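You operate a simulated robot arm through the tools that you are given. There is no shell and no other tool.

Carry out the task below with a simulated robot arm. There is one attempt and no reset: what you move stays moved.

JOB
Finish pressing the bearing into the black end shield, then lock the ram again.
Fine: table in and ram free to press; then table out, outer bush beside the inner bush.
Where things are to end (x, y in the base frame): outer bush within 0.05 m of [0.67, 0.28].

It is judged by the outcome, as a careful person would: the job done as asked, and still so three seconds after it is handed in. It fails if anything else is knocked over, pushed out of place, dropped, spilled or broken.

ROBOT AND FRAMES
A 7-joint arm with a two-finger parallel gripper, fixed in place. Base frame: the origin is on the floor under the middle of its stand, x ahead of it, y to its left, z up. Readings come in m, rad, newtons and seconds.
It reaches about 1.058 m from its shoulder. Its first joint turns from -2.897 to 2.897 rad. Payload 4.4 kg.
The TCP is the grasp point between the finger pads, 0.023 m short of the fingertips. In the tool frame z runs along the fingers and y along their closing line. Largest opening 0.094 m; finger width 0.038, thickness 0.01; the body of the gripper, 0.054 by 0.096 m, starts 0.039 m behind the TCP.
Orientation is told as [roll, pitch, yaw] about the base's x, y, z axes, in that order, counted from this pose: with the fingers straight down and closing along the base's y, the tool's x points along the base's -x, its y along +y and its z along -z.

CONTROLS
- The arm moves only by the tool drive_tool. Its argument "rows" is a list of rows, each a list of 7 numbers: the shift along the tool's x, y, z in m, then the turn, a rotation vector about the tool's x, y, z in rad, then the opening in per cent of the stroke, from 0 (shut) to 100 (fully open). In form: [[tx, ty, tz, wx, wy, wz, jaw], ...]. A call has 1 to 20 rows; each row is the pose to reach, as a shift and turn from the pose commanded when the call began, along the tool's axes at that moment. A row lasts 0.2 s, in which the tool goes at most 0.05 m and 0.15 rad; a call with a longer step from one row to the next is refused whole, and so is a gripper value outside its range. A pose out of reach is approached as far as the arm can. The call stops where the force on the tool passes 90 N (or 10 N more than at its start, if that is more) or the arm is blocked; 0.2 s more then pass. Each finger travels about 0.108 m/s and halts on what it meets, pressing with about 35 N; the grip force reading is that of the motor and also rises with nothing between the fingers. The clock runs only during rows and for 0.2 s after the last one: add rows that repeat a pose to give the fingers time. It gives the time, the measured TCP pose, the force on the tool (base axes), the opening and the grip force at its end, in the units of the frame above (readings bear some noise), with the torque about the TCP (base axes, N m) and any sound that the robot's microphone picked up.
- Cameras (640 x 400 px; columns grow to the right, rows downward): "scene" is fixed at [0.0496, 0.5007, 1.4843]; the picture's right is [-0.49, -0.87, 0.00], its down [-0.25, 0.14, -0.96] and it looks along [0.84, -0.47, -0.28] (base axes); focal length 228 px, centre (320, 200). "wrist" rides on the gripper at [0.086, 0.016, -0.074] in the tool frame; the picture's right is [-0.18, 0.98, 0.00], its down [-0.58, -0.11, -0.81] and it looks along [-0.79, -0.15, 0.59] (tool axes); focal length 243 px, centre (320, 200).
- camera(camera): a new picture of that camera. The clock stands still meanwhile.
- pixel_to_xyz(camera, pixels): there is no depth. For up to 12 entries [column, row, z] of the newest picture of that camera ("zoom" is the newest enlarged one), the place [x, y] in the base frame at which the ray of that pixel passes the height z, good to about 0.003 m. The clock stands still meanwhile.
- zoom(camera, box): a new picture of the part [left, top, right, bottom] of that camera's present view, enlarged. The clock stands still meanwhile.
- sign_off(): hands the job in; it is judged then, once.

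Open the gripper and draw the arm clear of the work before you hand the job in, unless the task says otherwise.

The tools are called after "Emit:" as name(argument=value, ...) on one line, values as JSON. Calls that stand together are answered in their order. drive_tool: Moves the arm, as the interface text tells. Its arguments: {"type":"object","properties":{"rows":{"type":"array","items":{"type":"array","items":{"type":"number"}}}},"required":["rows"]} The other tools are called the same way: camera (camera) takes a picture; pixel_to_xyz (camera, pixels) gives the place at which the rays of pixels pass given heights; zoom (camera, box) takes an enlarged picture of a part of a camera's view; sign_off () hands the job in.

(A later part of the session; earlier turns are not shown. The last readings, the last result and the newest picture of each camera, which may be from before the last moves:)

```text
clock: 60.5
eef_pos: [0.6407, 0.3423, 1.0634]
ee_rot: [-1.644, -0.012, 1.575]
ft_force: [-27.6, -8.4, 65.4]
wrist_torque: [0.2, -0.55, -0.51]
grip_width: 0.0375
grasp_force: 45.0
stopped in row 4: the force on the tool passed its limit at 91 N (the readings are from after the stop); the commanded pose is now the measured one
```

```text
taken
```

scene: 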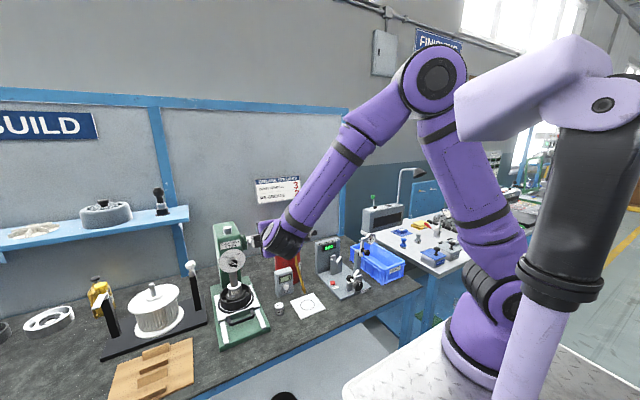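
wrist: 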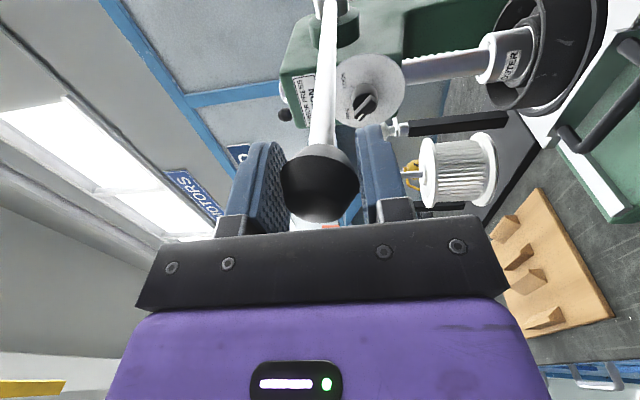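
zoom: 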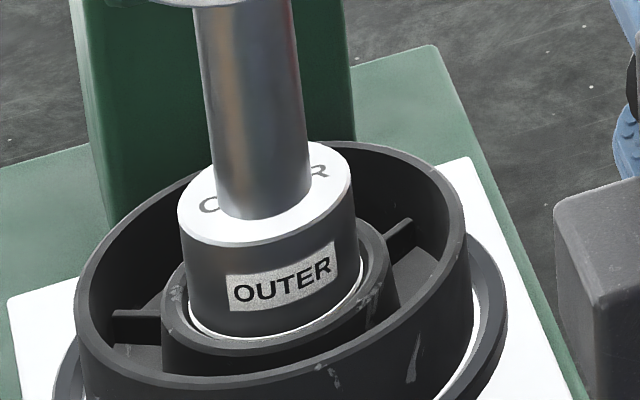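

The lever is solid at z≈1.063 (91 N, no more travel) and the bush has gone down ~8 mm: the bearing is home. I refit the arc (hub ≈ (0.8935, 1.0758), r ≈ 0.253) and bring the lever back up along it, first half.

Emit:
drive_tool(rows=[[0, -0.01906, 0.0013, -0.0647, 0, 0, 0], [0, -0.03812, 0.0039, -0.1294, 0, 0, 0], [0, -0.05687, 0.00798, -0.1941, 0, 0, 0], [0, -0.07522, 0.01344, -0.2588, 0, 0, 0], [0, -0.09307, 0.02026, -0.3235, 0, 0, 0], [0, -0.11042, 0.02846, -0.3882, 0, 0, 0], [0, -0.12706, 0.03799, -0.4529, 0, 0, 0], [0, -0.14302, 0.04869, -0.5176, 0, 0, 0], [0, -0.1581, 0.06052, -0.5823, 0, 0, 0], [0, -0.17219, 0.07349, -0.647, 0, 0, 0], [0, -0.17219, 0.07349, -0.647, 0, 0, 0]])

Emit:
zoom(camera="scene", box=[200, 200, 300, 320])

Emit:
camera(camera="wrist")

```text
clock: 62.9
eef_pos: [0.7035, 0.344, 1.2349]
ee_rot: [-0.984, -0.004, 1.575]
ft_force: [-19.5, 5.4, 18.5]
wrist_torque: [0.16, -0.21, 0.13]
grip_width: 0.0373
grasp_force: 45.1
```

```text
3.33 times, centred on (250, 260) of scene
```

zoom: 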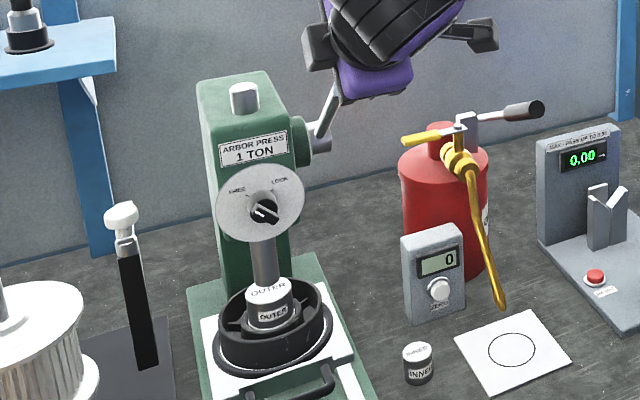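

```text
taken
```

wrist: 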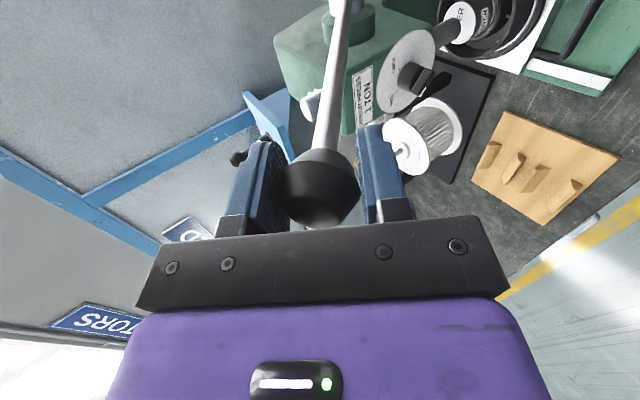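

The ram lifts away and the bush stays put on the bearing. I continue raising the lever along the arc.

Emit:
drive_tool(rows=[[0.001, -0.01913, 0.00168, -0.0604, 0, 0, 0], [0.001, -0.03816, 0.00501, -0.1208, 0, 0, 0], [0.001, -0.05665, 0.01024, -0.1812, 0, 0, 0], [0.001, -0.07453, 0.01745, -0.2416, 0, 0, 0], [0.001, -0.09185, 0.02598, -0.302, 0, 0, 0], [0.001, -0.10849, 0.03582, -0.3624, 0, 0, 0], [0.001, -0.10849, 0.03582, -0.3624, 0, 0, 0]])

Emit:
camera(camera="wrist")

Emit:
zoom(camera="scene", box=[200, 160, 300, 320])

```text
clock: 64.5
eef_pos: [0.7963, 0.3434, 1.3029]
ee_rot: [-0.619, -0.001, 1.577]
ft_force: [3.8, 14.7, -6.4]
wrist_torque: [0.0, -0.13, 0.16]
grip_width: 0.0374
grasp_force: 45.2
```

```text
taken
```

wrist: 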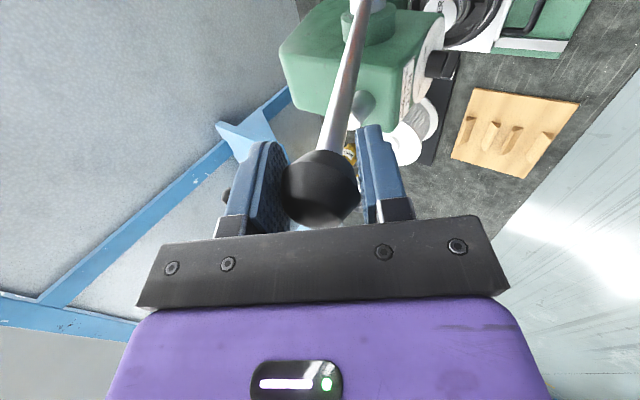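

```text
2.50 times, centred on (250, 240) of scene
```

zoom: 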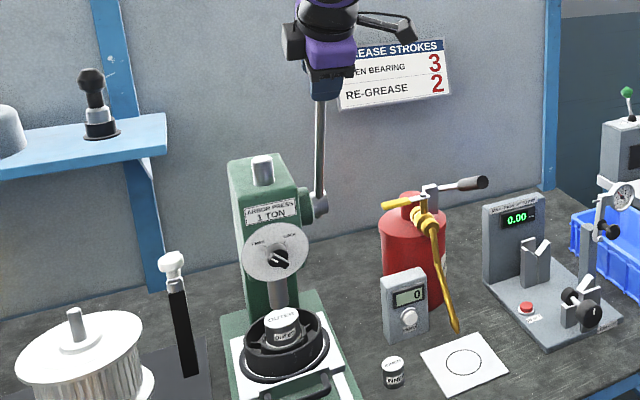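

The lever is nearly back up with low forces. I finish the last 0.3 rad to its original upright position.

Emit:
drive_tool(rows=[[0, -0.0179, 0.00416, -0.06, 0, 0, 0], [0, -0.03553, 0.01009, -0.12, 0, 0, 0], [0, -0.0526, 0.01733, -0.18, 0, 0, 0], [0, -0.061, 0.0217, -0.21, 0, 0, 0], [0, -0.06955, 0.0261, -0.24, 0, 0, 0], [0, -0.06955, 0.0261, -0.24, 0, 0, 0]])

Emit:
camera(camera="wrist")

Emit:
zoom(camera="scene", box=[205, 215, 265, 255])

```text
clock: 65.9
eef_pos: [0.8681, 0.3416, 1.3233]
ee_rot: [-0.382, -0.002, 1.575]
ft_force: [-0.1, 6.3, 5.2]
wrist_torque: [-0.08, -0.17, -0.05]
grip_width: 0.0371
grasp_force: 44.8
```

```text
taken
```

wrist: 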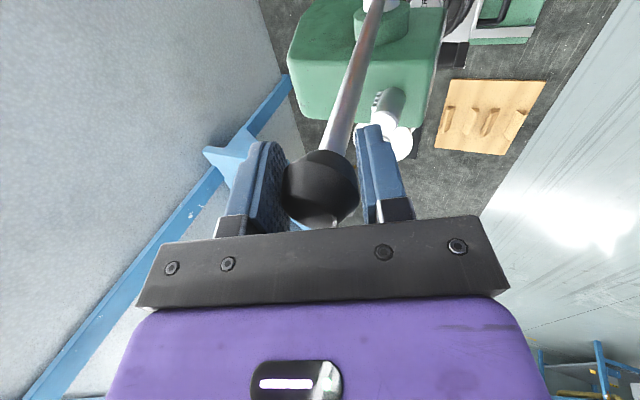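

```text
10.00 times, centred on (235, 235) of scene
```

zoom: 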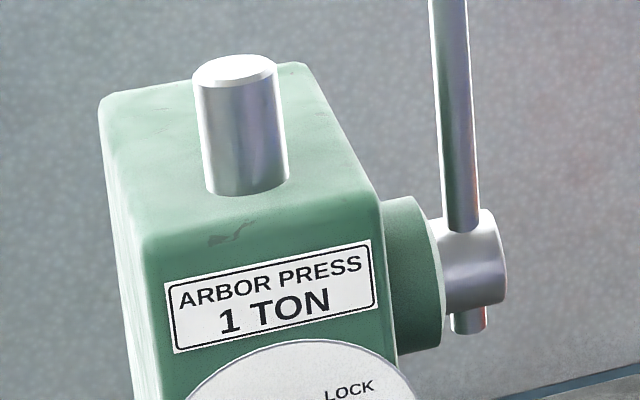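

The ram top and lever hub look exactly as at the start. I nudge 3 mm further to check that the lever is against its upper stop.

Emit:
drive_tool(rows=[[0, -0.0015, 0.0003, -0.005, 0, 0, 0], [0, -0.003, 0.0006, -0.01, 0, 0, 0], [0, -0.003, 0.0006, -0.01, 0, 0, 0]])

```text
clock: 66.7
eef_pos: [0.8702, 0.3429, 1.3238]
ee_rot: [-0.373, -0.004, 1.575]
ft_force: [-1.9, 5.9, 5.7]
wrist_torque: [0.02, 0.0, 0.04]
grip_width: 0.0373
grasp_force: 45.0
```

No stop felt yet; I go another 5 mm to find it.

Emit:
drive_tool(rows=[[0, -0.002, 0.0006, -0.006, 0, 0, 0], [0, -0.004, 0.0012, -0.012, 0, 0, 0], [0, -0.006, 0.0018, -0.018, 0, 0, 0], [0, -0.006, 0.0018, -0.018, 0, 0, 0]])

Emit:
zoom(camera="scene", box=[205, 215, 265, 255])

```text
clock: 67.7
eef_pos: [0.8708, 0.3424, 1.3238]
ee_rot: [-0.348, 0.0, 1.577]
ft_force: [-78.5, -19.6, -21.4]
wrist_torque: [0.21, -0.27, 0.44]
grip_width: 0.0372
grasp_force: 45.5
```

```text
10.00 times, centred on (235, 235) of scene
```

zoom: 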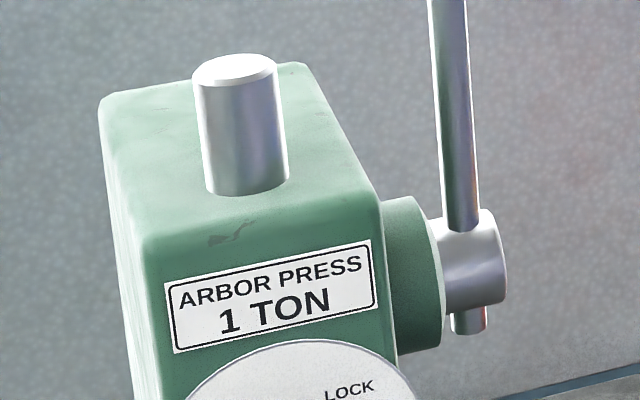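

The upper stop is there (−78 N at x=0.871), so the ram is fully up. I relax the push, open the jaw and back off along the finger axis.

Emit:
drive_tool(rows=[[0, 0.003, -0.001, 0, 0, 0, 0], [0, 0.0055, -0.002, 0, 0, 0, 0], [0, 0.0055, -0.002, 0, 0, 0, 30], [0, 0.0055, -0.002, 0, 0, 0, 60], [0, 0.0055, -0.002, 0, 0, 0, 100], [0, 0.0055, -0.002, 0, 0, 0, 100], [0, 0.0055, -0.03, 0, 0, 0, 100], [0, 0.0055, -0.07, 0, 0, 0, 100], [0, 0.0055, -0.115, 0, 0, 0, 100], [0, 0.0055, -0.15, 0, 0, 0, 100], [0, 0.0055, -0.15, 0, 0, 0, 100]])

Emit:
zoom(camera="scene", box=[200, 160, 300, 320])

Emit:
camera(camera="wrist")

```text
clock: 70.1
eef_pos: [0.8214, 0.3425, 1.4627]
ee_rot: [-0.352, -0.003, 1.575]
ft_force: [-0.2, -1.1, -0.8]
wrist_torque: [0.01, 0.01, 0.01]
grip_width: 0.0939
grasp_force: 0.1
```

```text
2.50 times, centred on (250, 240) of scene
```

zoom: 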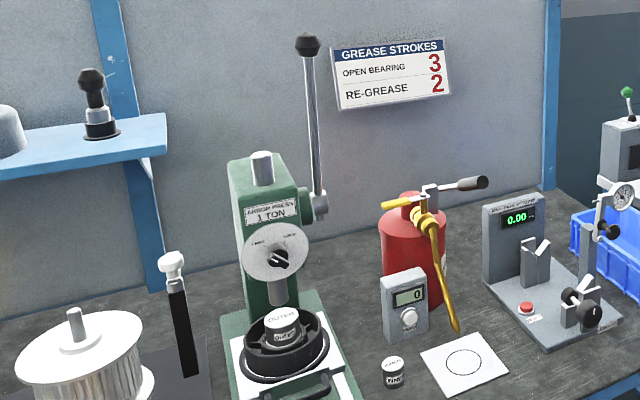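

```text
taken
```

wrist: 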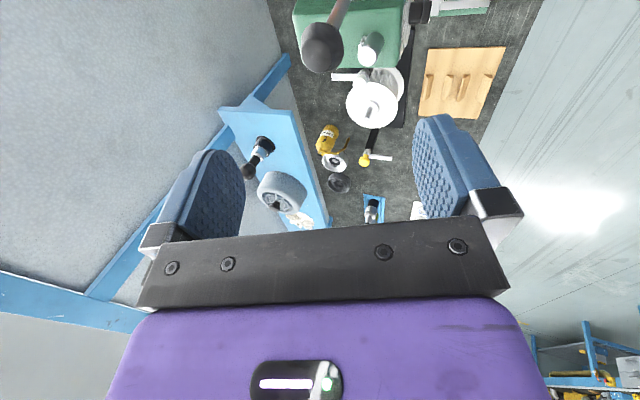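

Lever stands upright, ram is up, bush still on the bearing. I zoom in on the shield to check the bearing seat.

Emit:
zoom(camera="scene", box=[222, 272, 256, 304])

```text
12.50 times, centred on (239, 288) of scene
```

zoom: 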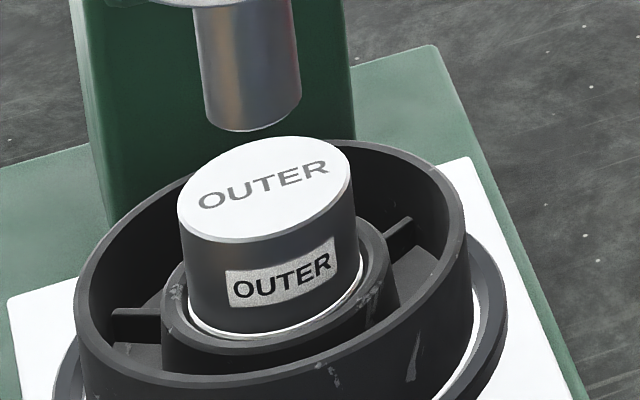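

The bearing is fully in its seat. Now for locking again: I retreat and bring the tool to horizontal at (0.507, 0.34, 1.40).

Emit:
drive_tool(rows=[[0, 0.034, -0.0055, 0, 0, 0, 100], [0, 0.068, -0.011, 0.13, 0, 0, 100], [0, 0.102, -0.0165, 0.27, 0, 0, 100], [0.001, 0.136, -0.022, 0.41, 0, 0, 100], [0.002, 0.17, -0.0275, 0.55, 0, 0, 90], [0.0025, 0.205, -0.033, 0.69, 0, 0, 80], [0.0025, 0.24, -0.0385, 0.83, 0, 0, 70], [0.0025, 0.275, -0.044, 0.97, 0, 0, 60], [0.0025, 0.3, -0.047, 1.1, 0, 0, 48], [0.0025, 0.3167, -0.0495, 1.219, 0, 0, 48], [0.0025, 0.3167, -0.0495, 1.219, 0, 0, 48]])

```text
clock: 72.5
eef_pos: [0.5069, 0.3379, 1.4009]
ee_rot: [-1.575, -0.002, 1.578]
ft_force: [0.6, 0.7, 0.3]
wrist_torque: [0.01, 0.01, -0.02]
grip_width: 0.0451
grasp_force: 0.0
```

Now I roll −135° while descending along the earlier clear path to in front of the knob at z≈1.04.

Emit:
drive_tool(rows=[[-0.005, 0.02, 0, 0, 0, -0.147, 48], [-0.01, 0.045, 0, 0, 0, -0.294, 48], [-0.015, 0.07, 0, 0, 0, -0.441, 48], [-0.02, 0.095, 0, 0, 0, -0.588, 48], [-0.025, 0.12, 0, 0, 0, -0.735, 48], [-0.03, 0.145, 0, 0, 0, -0.882, 48], [-0.035, 0.17, 0, 0, 0, -1.029, 48], [-0.04, 0.195, 0, 0, 0, -1.176, 48], [-0.046, 0.22, 0, 0, 0, -1.323, 48], [-0.052, 0.245, 0, 0, 0, -1.47, 48], [-0.058, 0.27, 0, 0, 0, -1.617, 48], [-0.064, 0.295, 0, 0, 0, -1.764, 48], [-0.07, 0.32, 0, 0, 0, -1.911, 48], [-0.076, 0.34, 0, 0, 0, -2.058, 48], [-0.08, 0.355, 0, 0, 0, -2.205, 48], [-0.082, 0.3605, 0, 0, 0, -2.352, 48], [-0.082, 0.3605, 0, 0, 0, -2.352, 48]])

Emit:
camera(camera="wrist")

Emit:
camera(camera="scene")

```text
clock: 76.1
eef_pos: [0.5057, 0.4217, 1.0385]
ee_rot: [1.571, 0.791, -1.564]
ft_force: [-0.5, -0.6, -0.3]
wrist_torque: [-0.01, -0.02, 0.0]
grip_width: 0.045
grasp_force: 0.1
```

```text
taken
```

wrist: 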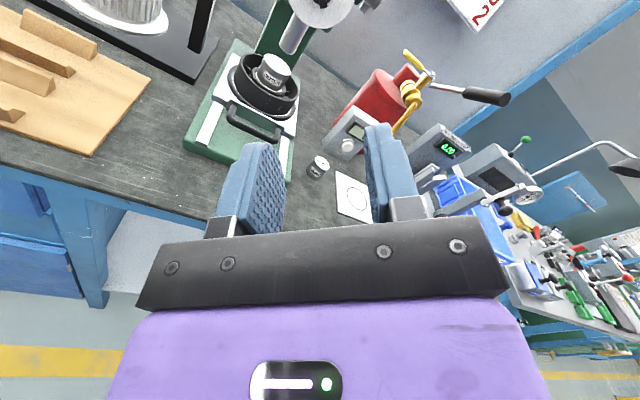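

```text
taken
```

scene: 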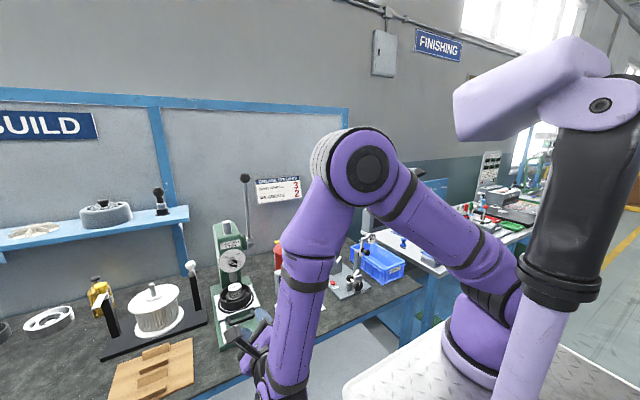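

Aligned at (0.506, 0.422, 1.039) with the roll needed for FREE. I approach the knob, checking the view at 0.70 before the last bit.

Emit:
drive_tool(rows=[[-0.0004, 0.001, 0.045, 0, 0, 0, 48], [-0.0008, 0.002, 0.09, 0, 0, 0, 48], [-0.0012, 0.0033, 0.135, 0, 0, 0, 48], [-0.0012, 0.0033, 0.18, 0, 0, 0, 48], [-0.0012, 0.0033, 0.195, 0, 0, 0, 48], [-0.0012, 0.0033, 0.195, 0, 0, 0, 48]])

Emit:
zoom(camera="wrist", box=[210, 0, 430, 220])

```text
clock: 77.5
eef_pos: [0.7004, 0.4182, 1.042]
ee_rot: [1.573, 0.792, -1.563]
ft_force: [0.0, 0.3, -0.5]
wrist_torque: [-0.03, -0.03, -0.02]
grip_width: 0.0451
grasp_force: 0.1
```

```text
1.82 times, centred on (320, 110) of wrist
```

zoom: 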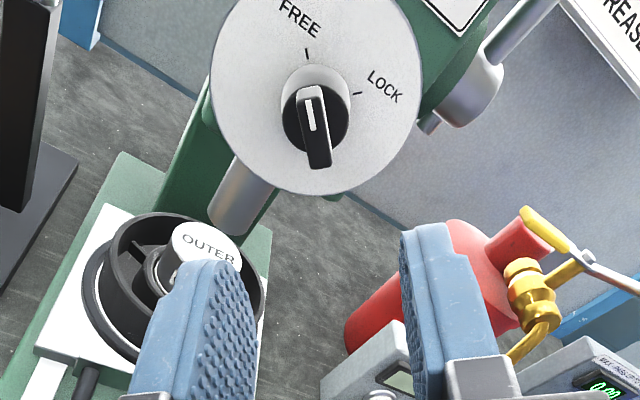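

The knob is about 2.5 mm left of the jaw's centre line; I correct that and advance to TCP x≈0.796, then close.

Emit:
drive_tool(rows=[[0, -0.0025, 0.03, 0, 0, 0, 48], [0, -0.0025, 0.06, 0, 0, 0, 48], [0, -0.0025, 0.08, 0, 0, 0, 48], [0, -0.0025, 0.09, 0, 0, 0, 48], [0, -0.0025, 0.0955, 0, 0, 0, 48], [0, -0.0025, 0.0955, 0, 0, 0, 48], [0, -0.0025, 0.0955, 0, 0, 0, 20], [0, -0.0025, 0.0955, 0, 0, 0, 0], [0, -0.0025, 0.0955, 0, 0, 0, 0], [0, -0.0025, 0.0955, 0, 0, 0, 0]])

Emit:
zoom(camera="wrist", box=[210, 30, 430, 220])

```text
clock: 79.7
eef_pos: [0.7963, 0.4208, 1.0397]
ee_rot: [1.574, 0.792, -1.564]
ft_force: [2.9, -6.7, 8.0]
wrist_torque: [0.11, -0.14, -0.21]
grip_width: 0.028
grasp_force: 45.3
```

```text
2.11 times, centred on (320, 125) of wrist
```

zoom: 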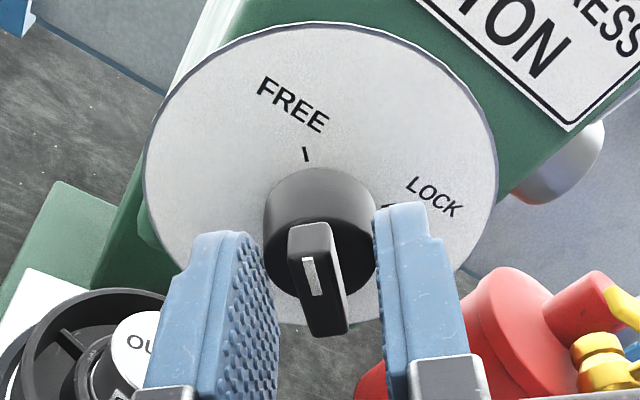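

The knob is gripped at 0.028 m. I turn it +90° back toward LOCK, in two parts.

Emit:
drive_tool(rows=[[0, 0.0005, 0, 0, 0, 0.14, 0], [0, 0.0005, 0, 0, 0, 0.28, 0], [0, 0.0005, 0, 0, 0, 0.42, 0], [0, 0.0005, 0, 0, 0, 0.56, 0], [0, 0.0005, 0, 0, 0, 0.7, 0], [0, 0.0005, 0, 0, 0, 0.84, 0], [0, 0.0005, 0, 0, 0, 0.98, 0], [0, 0.0005, 0, 0, 0, 0.98, 0]])

Emit:
zoom(camera="wrist", box=[210, 30, 430, 220])

```text
clock: 81.5
eef_pos: [0.797, 0.4196, 1.0402]
ee_rot: [-1.58, 1.366, 1.567]
ft_force: [7.2, -4.4, 7.0]
wrist_torque: [-0.02, -0.41, -0.19]
grip_width: 0.028
grasp_force: 45.3
```

```text
2.11 times, centred on (320, 125) of wrist
```

zoom: 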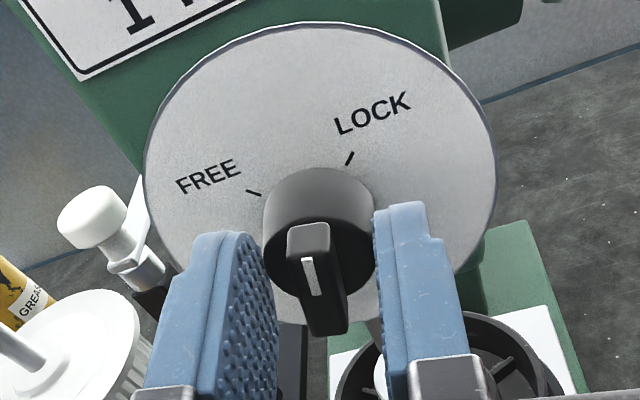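

The knob is turning with the jaw; I finish the rest to LOCK with a slight overtravel against its end stop.

Emit:
drive_tool(rows=[[0, 0, 0, 0, 0, 0.14, 0], [0, 0, 0, 0, 0, 0.28, 0], [0, 0, 0, 0, 0, 0.42, 0], [0, 0, 0, 0, 0, 0.54, 0], [0, 0, 0, 0, 0, 0.62, 0], [0, 0, 0, 0, 0, 0.62, 0]])

Emit:
zoom(camera="wrist", box=[210, 30, 430, 220])

```text
clock: 82.9
eef_pos: [0.7962, 0.4211, 1.04]
ee_rot: [-1.572, 0.748, 1.575]
ft_force: [7.3, -3.2, 3.7]
wrist_torque: [-0.1, 0.19, 0.39]
grip_width: 0.0281
grasp_force: 44.8
```

```text
2.11 times, centred on (320, 125) of wrist
```

zoom: 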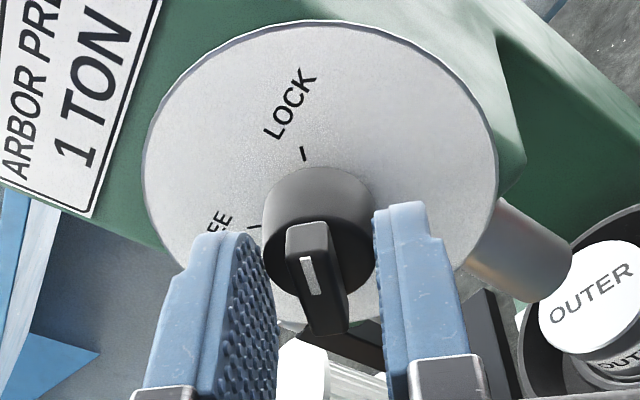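

The mark now points at LOCK. I release, back straight out and check the knob from both cameras.

Emit:
drive_tool(rows=[[0, 0, 0, 0, 0, 0, 30], [0, 0, 0, 0, 0, 0, 48], [0, 0, 0, 0, 0, 0, 48], [0, 0, -0.03, 0, 0, 0, 48], [0, 0, -0.07, 0, 0, 0, 48], [0, 0, -0.11, 0, 0, 0, 48], [0, 0, -0.155, 0, 0, 0, 48], [0, 0, -0.2, 0, 0, 0, 48], [0, 0, -0.2, 0, 0, 0, 48]])

Emit:
zoom(camera="scene", box=[212, 245, 252, 280])

Emit:
camera(camera="wrist")

Emit:
camera(camera="scene")

```text
clock: 84.9
eef_pos: [0.5971, 0.4198, 1.0388]
ee_rot: [-1.572, 0.749, 1.574]
ft_force: [0.1, 0.2, 0.2]
wrist_torque: [0.03, -0.01, 0.02]
grip_width: 0.045
grasp_force: 0.0
```

```text
11.43 times, centred on (232, 262) of scene
```

zoom: 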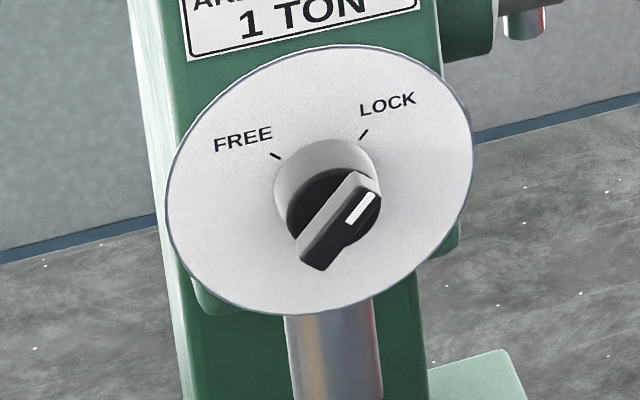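

```text
taken
```

wrist: 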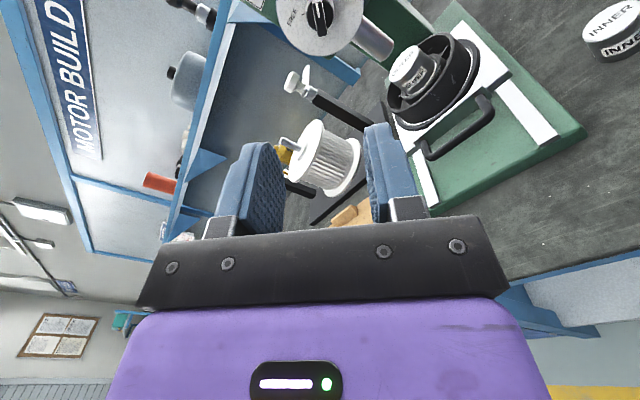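

```text
taken
```

scene: 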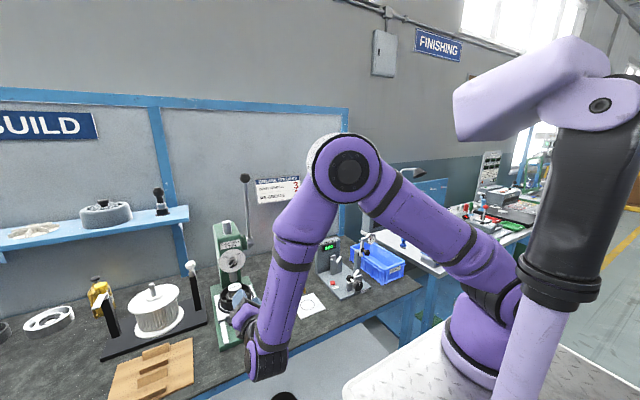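

The knob is back exactly at LOCK as in the first picture. Next is pulling the table out: I back off, roll to neutral and then tilt the fingers down again.

Emit:
drive_tool(rows=[[0.0136, -0.0147, -0.0133, 0, 0, 0.125, 48], [0.0271, -0.0294, -0.0267, 0, 0, 0.25, 48], [0.0407, -0.0441, -0.04, 0, 0, 0.375, 48], [0.0543, -0.0588, -0.0533, 0, 0, 0.5, 48], [0.0678, -0.0735, -0.0667, 0, 0, 0.625, 48], [0.0814, -0.0882, -0.08, 0, 0, 0.748, 48], [0.0814, -0.0882, -0.08, 0, 0, 0.748, 48]])

```text
clock: 86.5
eef_pos: [0.5164, 0.4191, 1.1596]
ee_rot: [-1.573, 0.0, 1.575]
ft_force: [-0.6, -0.1, -0.9]
wrist_torque: [-0.01, 0.03, 0.03]
grip_width: 0.0451
grasp_force: 0.0
```

Neutral roll reached. Now I tilt the fingers down (t≈0.12) and move over the front of the press base.

Emit:
drive_tool(rows=[[0, 0, 0, -0.1451, 0, 0, 48], [0, 0, 0, -0.2902, 0, 0, 48], [0, 0, 0, -0.4353, 0, 0, 48], [0, 0, 0, -0.5804, 0, 0, 48], [0, 0, 0.01, -0.7255, 0, 0, 48], [0, 0.02, 0.03, -0.8706, 0, 0, 48], [0, 0.04, 0.06, -1.0157, 0, 0, 40], [0, 0.07, 0.085, -1.1608, 0, 0, 32], [0, 0.1, 0.11, -1.3059, 0, 0, 30], [0, 0.12, 0.13, -1.451, 0, 0, 30], [0, 0.12, 0.13, -1.451, 0, 0, 30]])

Emit:
camera(camera="wrist")

Emit:
camera(camera="scene")

```text
clock: 88.9
eef_pos: [0.6461, 0.4195, 1.0394]
ee_rot: [-0.12, 0.001, 1.573]
ft_force: [0.5, -0.1, -0.4]
wrist_torque: [-0.02, 0.02, 0.01]
grip_width: 0.028
grasp_force: 0.0
```

```text
taken
```

wrist: 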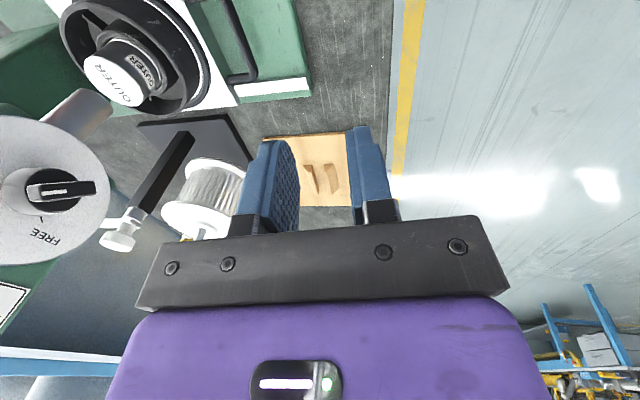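

```text
taken
```

scene: 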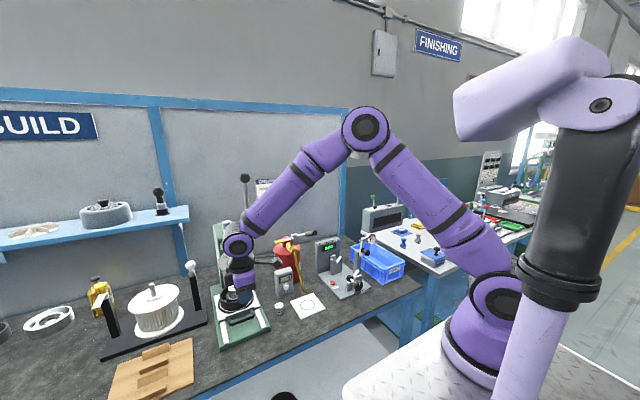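

The handle is visible at (240,50) in the wrist view; I measure its present position from the wrist camera at z=0.838.

Emit:
zoom(camera="wrist", box=[150, 0, 330, 110])

Emit:
zoom(camera="scene", box=[205, 285, 285, 350])

```text
3.56 times, centred on (240, 55) of wrist
```

zoom: 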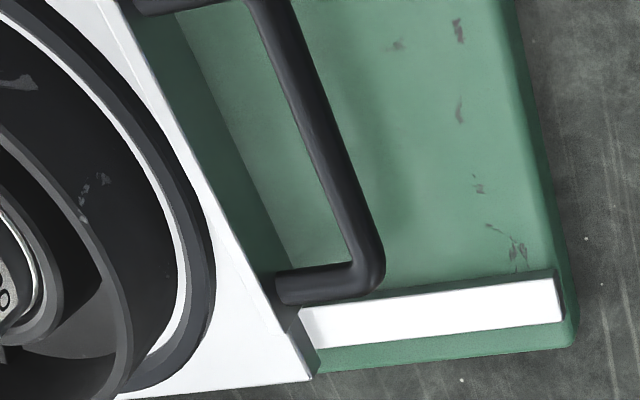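

```text
6.15 times, centred on (245, 318) of scene
```

zoom: 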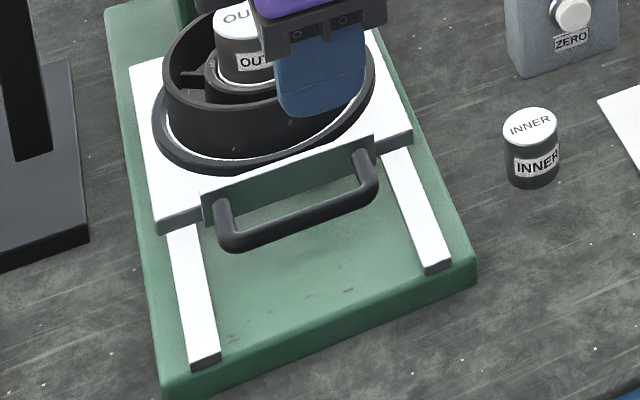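

I query the bar's centre line and the front plate in both cameras.

Emit:
pixel_to_xyz(camera="wrist", pixels=[[254.6, 76.0, 0.838], [240, 35.3, 0.838], [240, 35.3, 0.843], [240, 35.3, 0.833], [228, 13, 0.838], [218, 60, 0.85], [205, 30, 0.85], [225, 40, 0.83]])

Emit:
pixel_to_xyz(camera="scene", pixels=[[229.55, 324.5, 0.838], [253.1, 316.4, 0.838], [241.4, 320.4, 0.838], [241.4, 320.4, 0.843], [241.4, 320.4, 0.833], [240, 310.9, 0.85]])

```text
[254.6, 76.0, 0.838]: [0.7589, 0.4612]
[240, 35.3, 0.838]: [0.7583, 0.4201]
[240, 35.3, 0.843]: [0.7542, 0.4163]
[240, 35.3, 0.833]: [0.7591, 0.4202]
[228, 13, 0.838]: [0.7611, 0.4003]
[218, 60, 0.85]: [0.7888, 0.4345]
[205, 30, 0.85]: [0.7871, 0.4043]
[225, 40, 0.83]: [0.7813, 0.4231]
```

```text
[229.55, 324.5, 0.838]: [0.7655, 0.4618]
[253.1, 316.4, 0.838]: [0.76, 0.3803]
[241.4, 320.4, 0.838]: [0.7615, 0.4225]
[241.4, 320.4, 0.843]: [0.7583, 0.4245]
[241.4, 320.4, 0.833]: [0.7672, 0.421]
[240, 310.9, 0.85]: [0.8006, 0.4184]
```

Bar centre is at about (0.7595, 0.42, 0.840), with the plate at x≈0.788 behind it. I move to a point 0.10 m above the bar with a 0.027 m opening, staying clear of the knob.

Emit:
drive_tool(rows=[[0, -0.0128, 0.0363, 0, 0, 0, 28], [0, -0.0255, 0.0726, 0, 0, 0, 28], [0, -0.057, 0.084, 0, 0, 0, 28], [0, -0.0888, 0.0957, 0, 0, 0, 28], [0, -0.0888, 0.0957, 0, 0, 0, 28]])

Emit:
zoom(camera="wrist", box=[150, 0, 420, 200])

Emit:
zoom(camera="scene", box=[200, 240, 290, 350])

```text
clock: 90.1
eef_pos: [0.747, 0.4196, 0.9542]
ee_rot: [-0.122, 0.002, 1.577]
ft_force: [1.3, 0.0, 0.6]
wrist_torque: [0.0, 0.0, 0.0]
grip_width: 0.0263
grasp_force: 0.0
```

```text
2.00 times, centred on (285, 100) of wrist
```

zoom: 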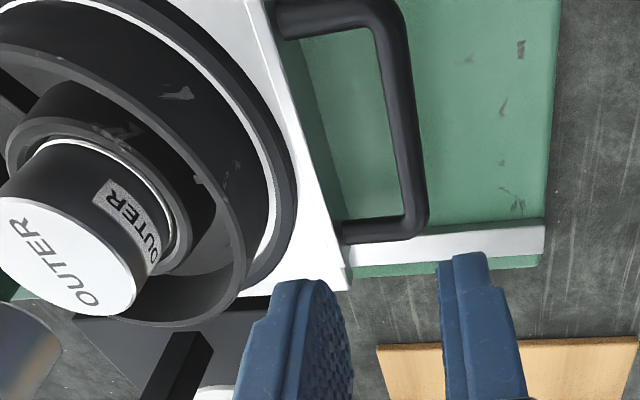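

```text
3.64 times, centred on (245, 295) of scene
```

zoom: 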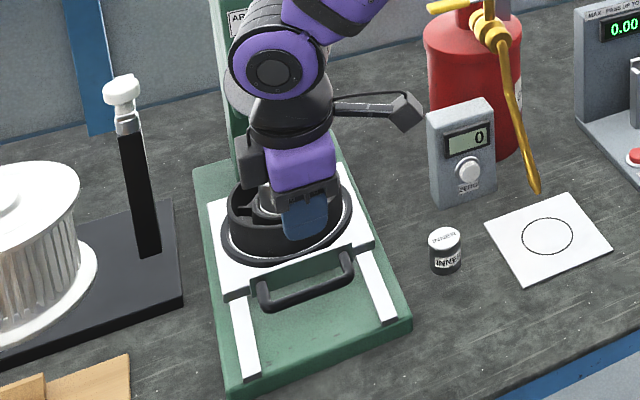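

I verify the bar's position relative to the fingers from this closer view.

Emit:
pixel_to_xyz(camera="wrist", pixels=[[326, 64.5, 0.838], [326, 64.5, 0.842], [320, 20, 0.838], [331, 95, 0.838], [290, 90, 0.85], [284, 70, 0.85], [280, 50, 0.85], [322, 64.5, 0.838], [332, 64.5, 0.838]])

Emit:
zoom(camera="wrist", box=[260, 0, 360, 130])

```text
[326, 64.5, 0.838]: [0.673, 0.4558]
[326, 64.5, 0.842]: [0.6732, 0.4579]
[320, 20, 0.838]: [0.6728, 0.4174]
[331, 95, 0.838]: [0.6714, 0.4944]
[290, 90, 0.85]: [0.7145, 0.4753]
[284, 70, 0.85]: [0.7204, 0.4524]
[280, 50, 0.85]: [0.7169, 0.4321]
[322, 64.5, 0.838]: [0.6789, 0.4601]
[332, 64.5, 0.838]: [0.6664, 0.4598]
```

```text
3.08 times, centred on (310, 65) of wrist
```

zoom: 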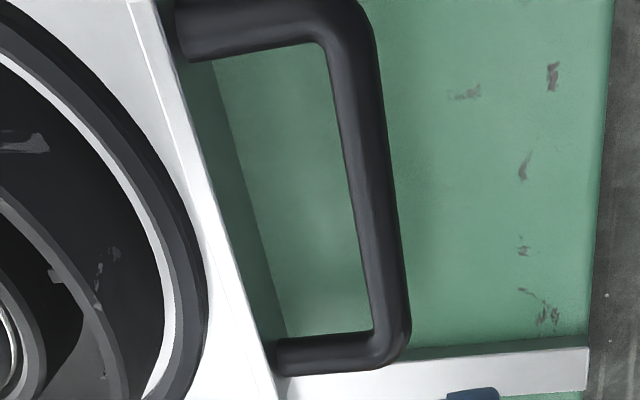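

Those readings referred to the older full picture; I query the newest zoom instead.

Emit:
pixel_to_xyz(camera="zoom", pixels=[[371, 185, 0.838], [371, 185, 0.842], [372, 120, 0.838], [383, 260, 0.838], [390, 340, 0.838], [350, 30, 0.838], [221, 185, 0.85], [205, 185, 0.85], [240, 240, 0.85]])

```text
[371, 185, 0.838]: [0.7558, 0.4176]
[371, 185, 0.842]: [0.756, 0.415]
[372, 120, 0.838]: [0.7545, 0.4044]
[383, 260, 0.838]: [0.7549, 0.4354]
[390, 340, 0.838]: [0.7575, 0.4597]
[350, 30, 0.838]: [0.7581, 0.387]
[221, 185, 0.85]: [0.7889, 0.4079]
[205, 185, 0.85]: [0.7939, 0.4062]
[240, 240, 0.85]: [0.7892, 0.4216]
```

Best estimate of bar centre is x≈0.7575, so I shift 2 mm back and descend along the finger axis onto the bar, slowing near the end.

Emit:
drive_tool(rows=[[0, 0.002, 0.02, 0, 0, 0, 28], [0, 0.002, 0.045, 0, 0, 0, 28], [0, 0.002, 0.065, 0, 0, 0, 28], [0, 0.002, 0.077, 0, 0, 0, 28], [0, 0.002, 0.077, 0, 0, 0, 28]])

Emit:
zoom(camera="wrist", box=[180, 30, 420, 220])

```text
clock: 91.3
eef_pos: [0.7538, 0.4212, 0.8788]
ee_rot: [-0.122, 0.001, 1.577]
ft_force: [-0.3, -0.2, -0.5]
wrist_torque: [0.0, -0.02, 0.03]
grip_width: 0.0265
grasp_force: 0.0
```

```text
2.11 times, centred on (300, 125) of wrist
```

zoom: 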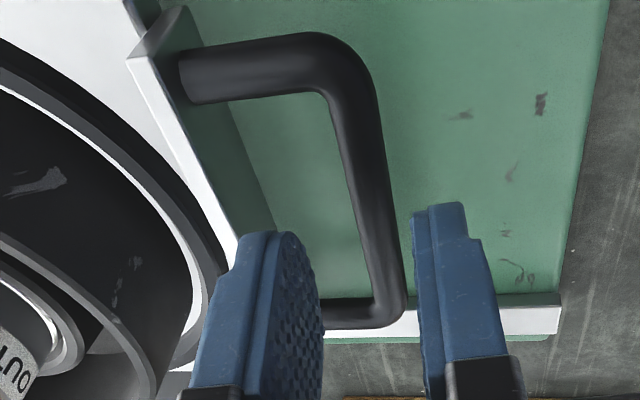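

The fingers straddle the bar as seen from above. I go down the last 24 mm in small steps.

Emit:
drive_tool(rows=[[0, 0, 0.006, 0, 0, 0, 28], [0, 0, 0.012, 0, 0, 0, 28], [0, 0, 0.018, 0, 0, 0, 28], [0, 0, 0.0225, 0, 0, 0, 28], [0, 0, 0.0245, 0, 0, 0, 28], [0, 0, 0.0245, 0, 0, 0, 28]])

Emit:
zoom(camera="wrist", box=[180, 30, 420, 220])

```text
clock: 92.7
eef_pos: [0.7561, 0.4205, 0.8542]
ee_rot: [-0.122, 0.001, 1.576]
ft_force: [-0.3, 0.3, 0.6]
wrist_torque: [0.01, 0.03, -0.01]
grip_width: 0.0262
grasp_force: 0.0
```

```text
2.11 times, centred on (300, 125) of wrist
```

zoom: 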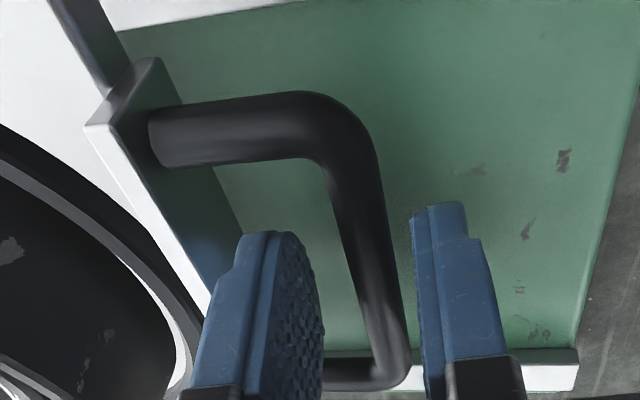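

No contact and the bar lies between the pads. I close the jaw on the bar.

Emit:
drive_tool(rows=[[0, 0, 0, 0, 0, 0, 15], [0, 0, 0, 0, 0, 0, 0], [0, 0, 0, 0, 0, 0, 0], [0, 0, 0, 0, 0, 0, 0]])

Emit:
zoom(camera="wrist", box=[180, 30, 420, 220])

```text
clock: 93.7
eef_pos: [0.7538, 0.4203, 0.8534]
ee_rot: [-0.121, 0.002, 1.577]
ft_force: [-36.0, -5.8, -2.1]
wrist_torque: [-0.47, 0.47, -1.22]
grip_width: 0.0108
grasp_force: 45.0
```

```text
2.11 times, centred on (300, 125) of wrist
```

zoom: 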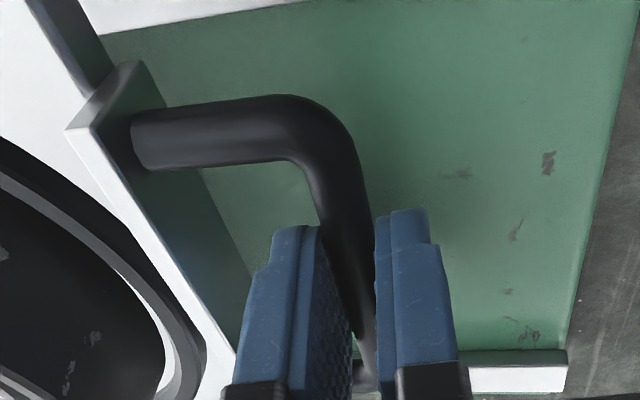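

The bar is held (0.0108 m). I pull the table out slowly along −x.

Emit:
drive_tool(rows=[[0, 0.004, -0.0005, 0, 0, 0, 0], [0, 0.0099, -0.0012, 0, 0, 0, 0], [0, 0.0199, -0.0024, 0, 0, 0, 0], [0, 0.0298, -0.0036, 0, 0, 0, 0], [0, 0.0397, -0.0048, 0, 0, 0, 0], [0, 0.0496, -0.006, 0, 0, 0, 0], [0, 0.0596, -0.0072, 0, 0, 0, 0], [0, 0.0695, -0.0084, 0, 0, 0, 0], [0, 0.0794, -0.0096, 0, 0, 0, 0], [0, 0.0893, -0.0108, 0, 0, 0, 0], [0, 0.0993, -0.012, 0, 0, 0, 0], [0, 0.1092, -0.0132, 0, 0, 0, 0], [0, 0.1192, -0.0144, 0, 0, 0, 0], [0, 0.1192, -0.0144, 0, 0, 0, 0]])

Emit:
zoom(camera="scene", box=[190, 230, 320, 370])

Emit:
camera(camera="wrist")

```text
clock: 96.7
eef_pos: [0.637, 0.4213, 0.8535]
ee_rot: [-0.122, 0.001, 1.575]
ft_force: [-0.7, 12.1, -14.7]
wrist_torque: [0.6, 0.02, -0.82]
grip_width: 0.0109
grasp_force: 44.9
```

```text
2.86 times, centred on (255, 300) of scene
```

zoom: 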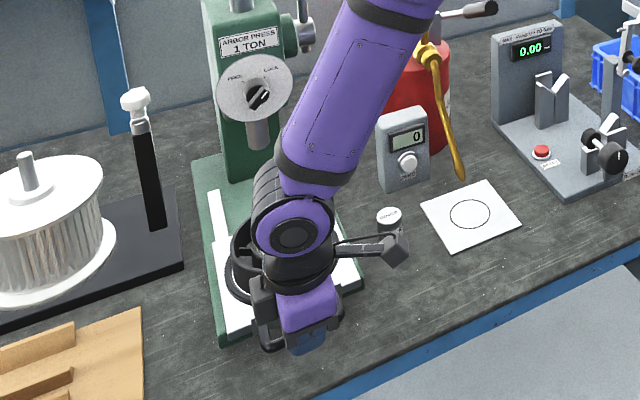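

```text
taken
```

wrist: 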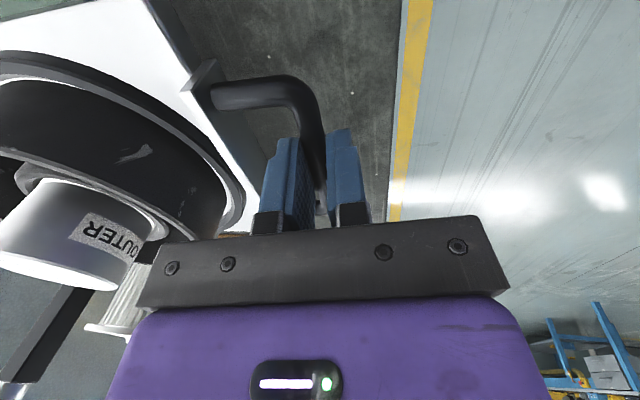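

The table came out smoothly and the bush stands. I pull the remaining ~16 mm gently toward its outer stop.

Emit:
drive_tool(rows=[[0, 0.004, -0.0005, 0, 0, 0, 0], [0, 0.008, -0.001, 0, 0, 0, 0], [0, 0.012, -0.0015, 0, 0, 0, 0], [0, 0.0155, -0.0019, 0, 0, 0, 0], [0, 0.0175, -0.0021, 0, 0, 0, 0], [0, 0.0175, -0.0021, 0, 0, 0, 0]])

```text
clock: 98.1
eef_pos: [0.6192, 0.4204, 0.8542]
ee_rot: [-0.121, 0.001, 1.576]
ft_force: [0.5, 17.2, -14.9]
wrist_torque: [0.42, 0.0, -0.89]
grip_width: 0.0108
grasp_force: 45.2
```

Back to about its starting place (TCP 0.619). I tug 3 mm more to feel for the outer stop.

Emit:
drive_tool(rows=[[0, 0.0015, -0.0002, 0, 0, 0, 0], [0, 0.003, -0.0004, 0, 0, 0, 0], [0, 0.003, -0.0004, 0, 0, 0, 0]])

```text
clock: 98.9
eef_pos: [0.616, 0.4205, 0.8547]
ee_rot: [-0.122, 0.0, 1.574]
ft_force: [0.5, 20.3, -14.6]
wrist_torque: [0.79, 0.02, -0.83]
grip_width: 0.0106
grasp_force: 44.8
```

No stop yet; I compare the table's position with the first picture using the identical zoom.

Emit:
zoom(camera="scene", box=[205, 290, 295, 360])

```text
5.71 times, centred on (250, 325) of scene
```

zoom: 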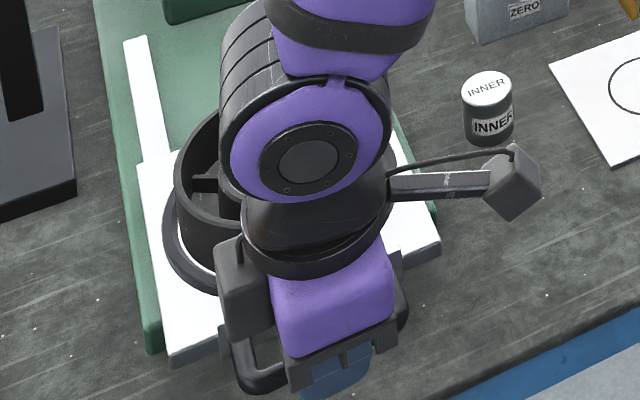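

The table's corners match the first picture to within a pixel. One more 2 mm tug to see whether this is the stop.

Emit:
drive_tool(rows=[[0, 0.001, -0.0001, 0, 0, 0, 0], [0, 0.002, -0.0002, 0, 0, 0, 0], [0, 0.003, -0.0004, 0, 0, 0, 0], [0, 0.003, -0.0004, 0, 0, 0, 0]])

```text
clock: 99.9
eef_pos: [0.6131, 0.4208, 0.8525]
ee_rot: [-0.12, 0.002, 1.574]
ft_force: [0.9, 22.0, -13.8]
wrist_torque: [0.63, -0.02, -0.85]
grip_width: 0.0105
grasp_force: 45.2
```

Still no stop, just free travel. I look closely at the table's left-front corner to decide where to leave it.

Emit:
zoom(camera="scene", box=[205, 290, 295, 360])

Emit:
pixel_to_xyz(camera="zoom", pixels=[[138, 165, 0.85], [168, 350, 0.85], [440, 240, 0.85]])

```text
5.71 times, centred on (250, 325) of scene
```

zoom: 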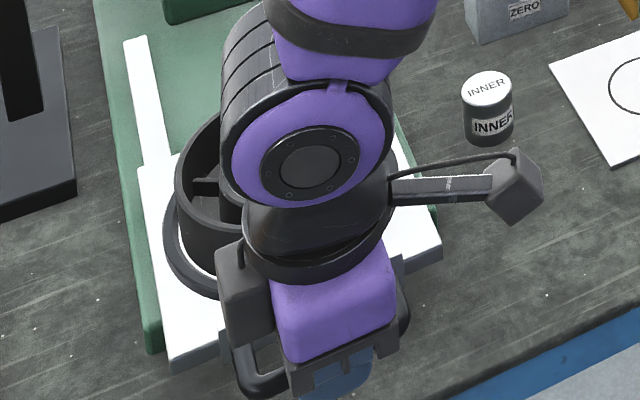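

```text
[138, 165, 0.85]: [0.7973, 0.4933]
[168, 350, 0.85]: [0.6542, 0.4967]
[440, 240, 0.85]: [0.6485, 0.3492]
```

The corner pixels now coincide with the first picture (bottom-left near (168,370)). One more tiny tug tells whether this is the stop.

Emit:
drive_tool(rows=[[0, 0.0015, -0.0002, 0, 0, 0, 0], [0, 0.003, -0.0004, 0, 0, 0, 0], [0, 0.003, -0.0004, 0, 0, 0, 0]])

```text
clock: 100.7
eef_pos: [0.6103, 0.4212, 0.8534]
ee_rot: [-0.123, 0.001, 1.576]
ft_force: [1.1, 19.9, -2.3]
wrist_torque: [-0.17, 0.01, -0.88]
grip_width: 0.0105
grasp_force: 45.2
```

Still free. I continue up to 8 mm further to find the outer stop, gently.

Emit:
drive_tool(rows=[[0, 0.002, -0.0002, 0, 0, 0, 0], [0, 0.004, -0.0005, 0, 0, 0, 0], [0, 0.006, -0.0007, 0, 0, 0, 0], [0, 0.008, -0.001, 0, 0, 0, 0], [0, 0.008, -0.001, 0, 0, 0, 0]])

Emit:
zoom(camera="scene", box=[205, 290, 295, 360])

Emit:
camera(camera="wrist")

```text
clock: 101.9
eef_pos: [0.6042, 0.4216, 0.8536]
ee_rot: [-0.123, 0.0, 1.574]
ft_force: [13.9, 23.1, -7.2]
wrist_torque: [0.27, -0.15, -0.68]
grip_width: 0.0108
grasp_force: 45.3
```

```text
5.71 times, centred on (250, 325) of scene
```

zoom: 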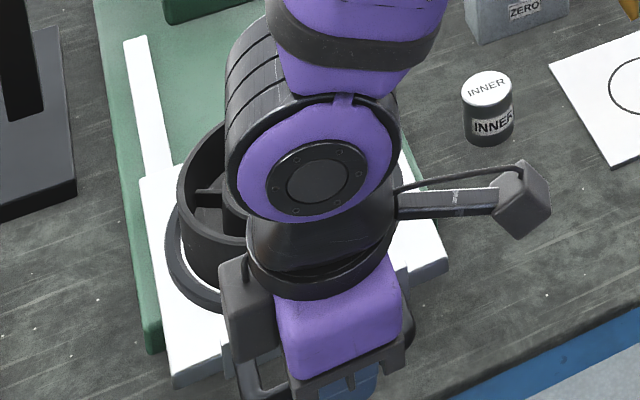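

```text
taken
```

wrist: 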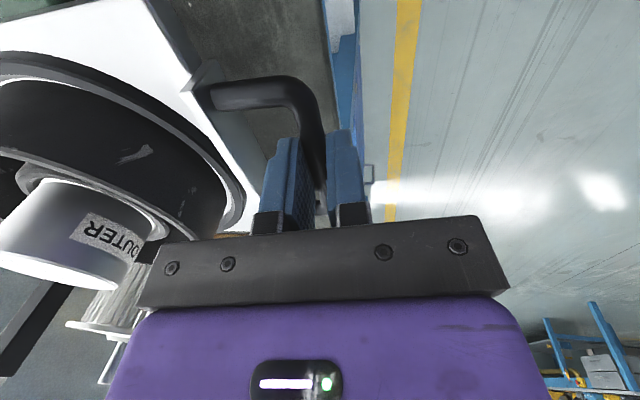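

The outer stop is at TCP x≈0.604, about 9 mm beyond where the table started. I settle it a few mm short of the stop, between that and its starting place.

Emit:
drive_tool(rows=[[0, -0.002, 0.0002, 0, 0, 0, 0], [0, -0.004, 0.0005, 0, 0, 0, 0], [0, -0.006, 0.0007, 0, 0, 0, 0], [0, -0.007, 0.0008, 0, 0, 0, 0], [0, -0.007, 0.0008, 0, 0, 0, 0]])

```text
clock: 103.1
eef_pos: [0.6091, 0.4219, 0.854]
ee_rot: [-0.12, 0.002, 1.577]
ft_force: [-1.2, 20.9, -7.5]
wrist_torque: [-0.17, 0.02, -1.04]
grip_width: 0.0106
grasp_force: 44.6
```

Now I open the jaw just enough (28 %) and lift straight off the handle.

Emit:
drive_tool(rows=[[0, 0, 0, 0, 0, 0, 15], [0, 0, 0, 0, 0, 0, 28], [0, 0, 0, 0, 0, 0, 28], [0, 0, -0.01, 0, 0, 0, 28], [0, 0, -0.03, 0, 0, 0, 28], [0, 0, -0.06, 0, 0, 0, 28], [0, 0, -0.1, 0, 0, 0, 28], [0, 0, -0.145, 0, 0, 0, 28], [0, 0, -0.19, 0, 0, 0, 28], [0, 0, -0.19, 0, 0, 0, 28]])

Emit:
zoom(camera="scene", box=[205, 290, 295, 360])

Emit:
camera(camera="wrist")

Emit:
camera(camera="scene")

```text
clock: 105.3
eef_pos: [0.5849, 0.4206, 1.0429]
ee_rot: [-0.121, 0.001, 1.577]
ft_force: [0.0, 0.8, -0.5]
wrist_torque: [0.01, 0.01, -0.01]
grip_width: 0.0261
grasp_force: 0.1
```

```text
5.71 times, centred on (250, 325) of scene
```

zoom: 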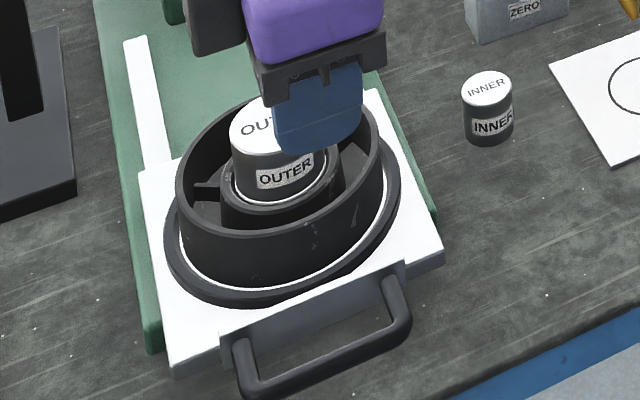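

```text
taken
```

wrist: 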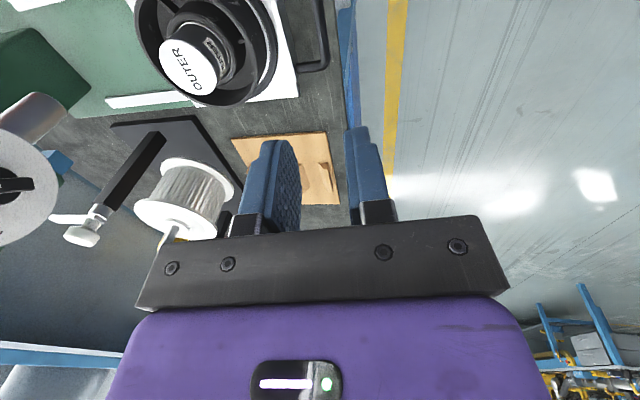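

```text
taken
```

scene: 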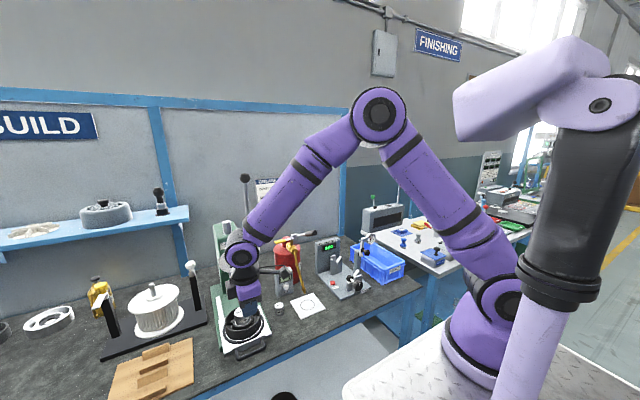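

The table is out and clear. Now I measure the outer bush from this wrist view.

Emit:
zoom(camera="wrist", box=[125, 0, 305, 115])

```text
3.48 times, centred on (215, 58) of wrist
```

zoom: 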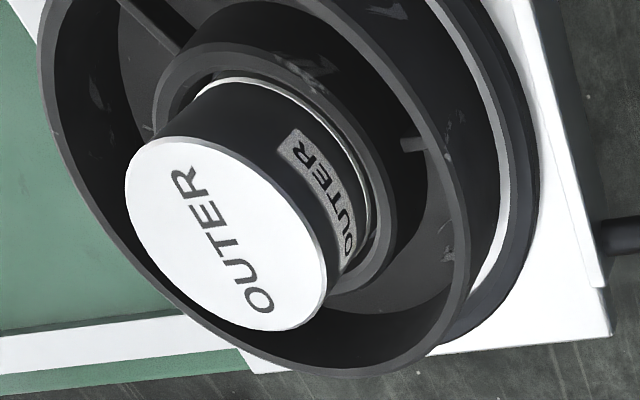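

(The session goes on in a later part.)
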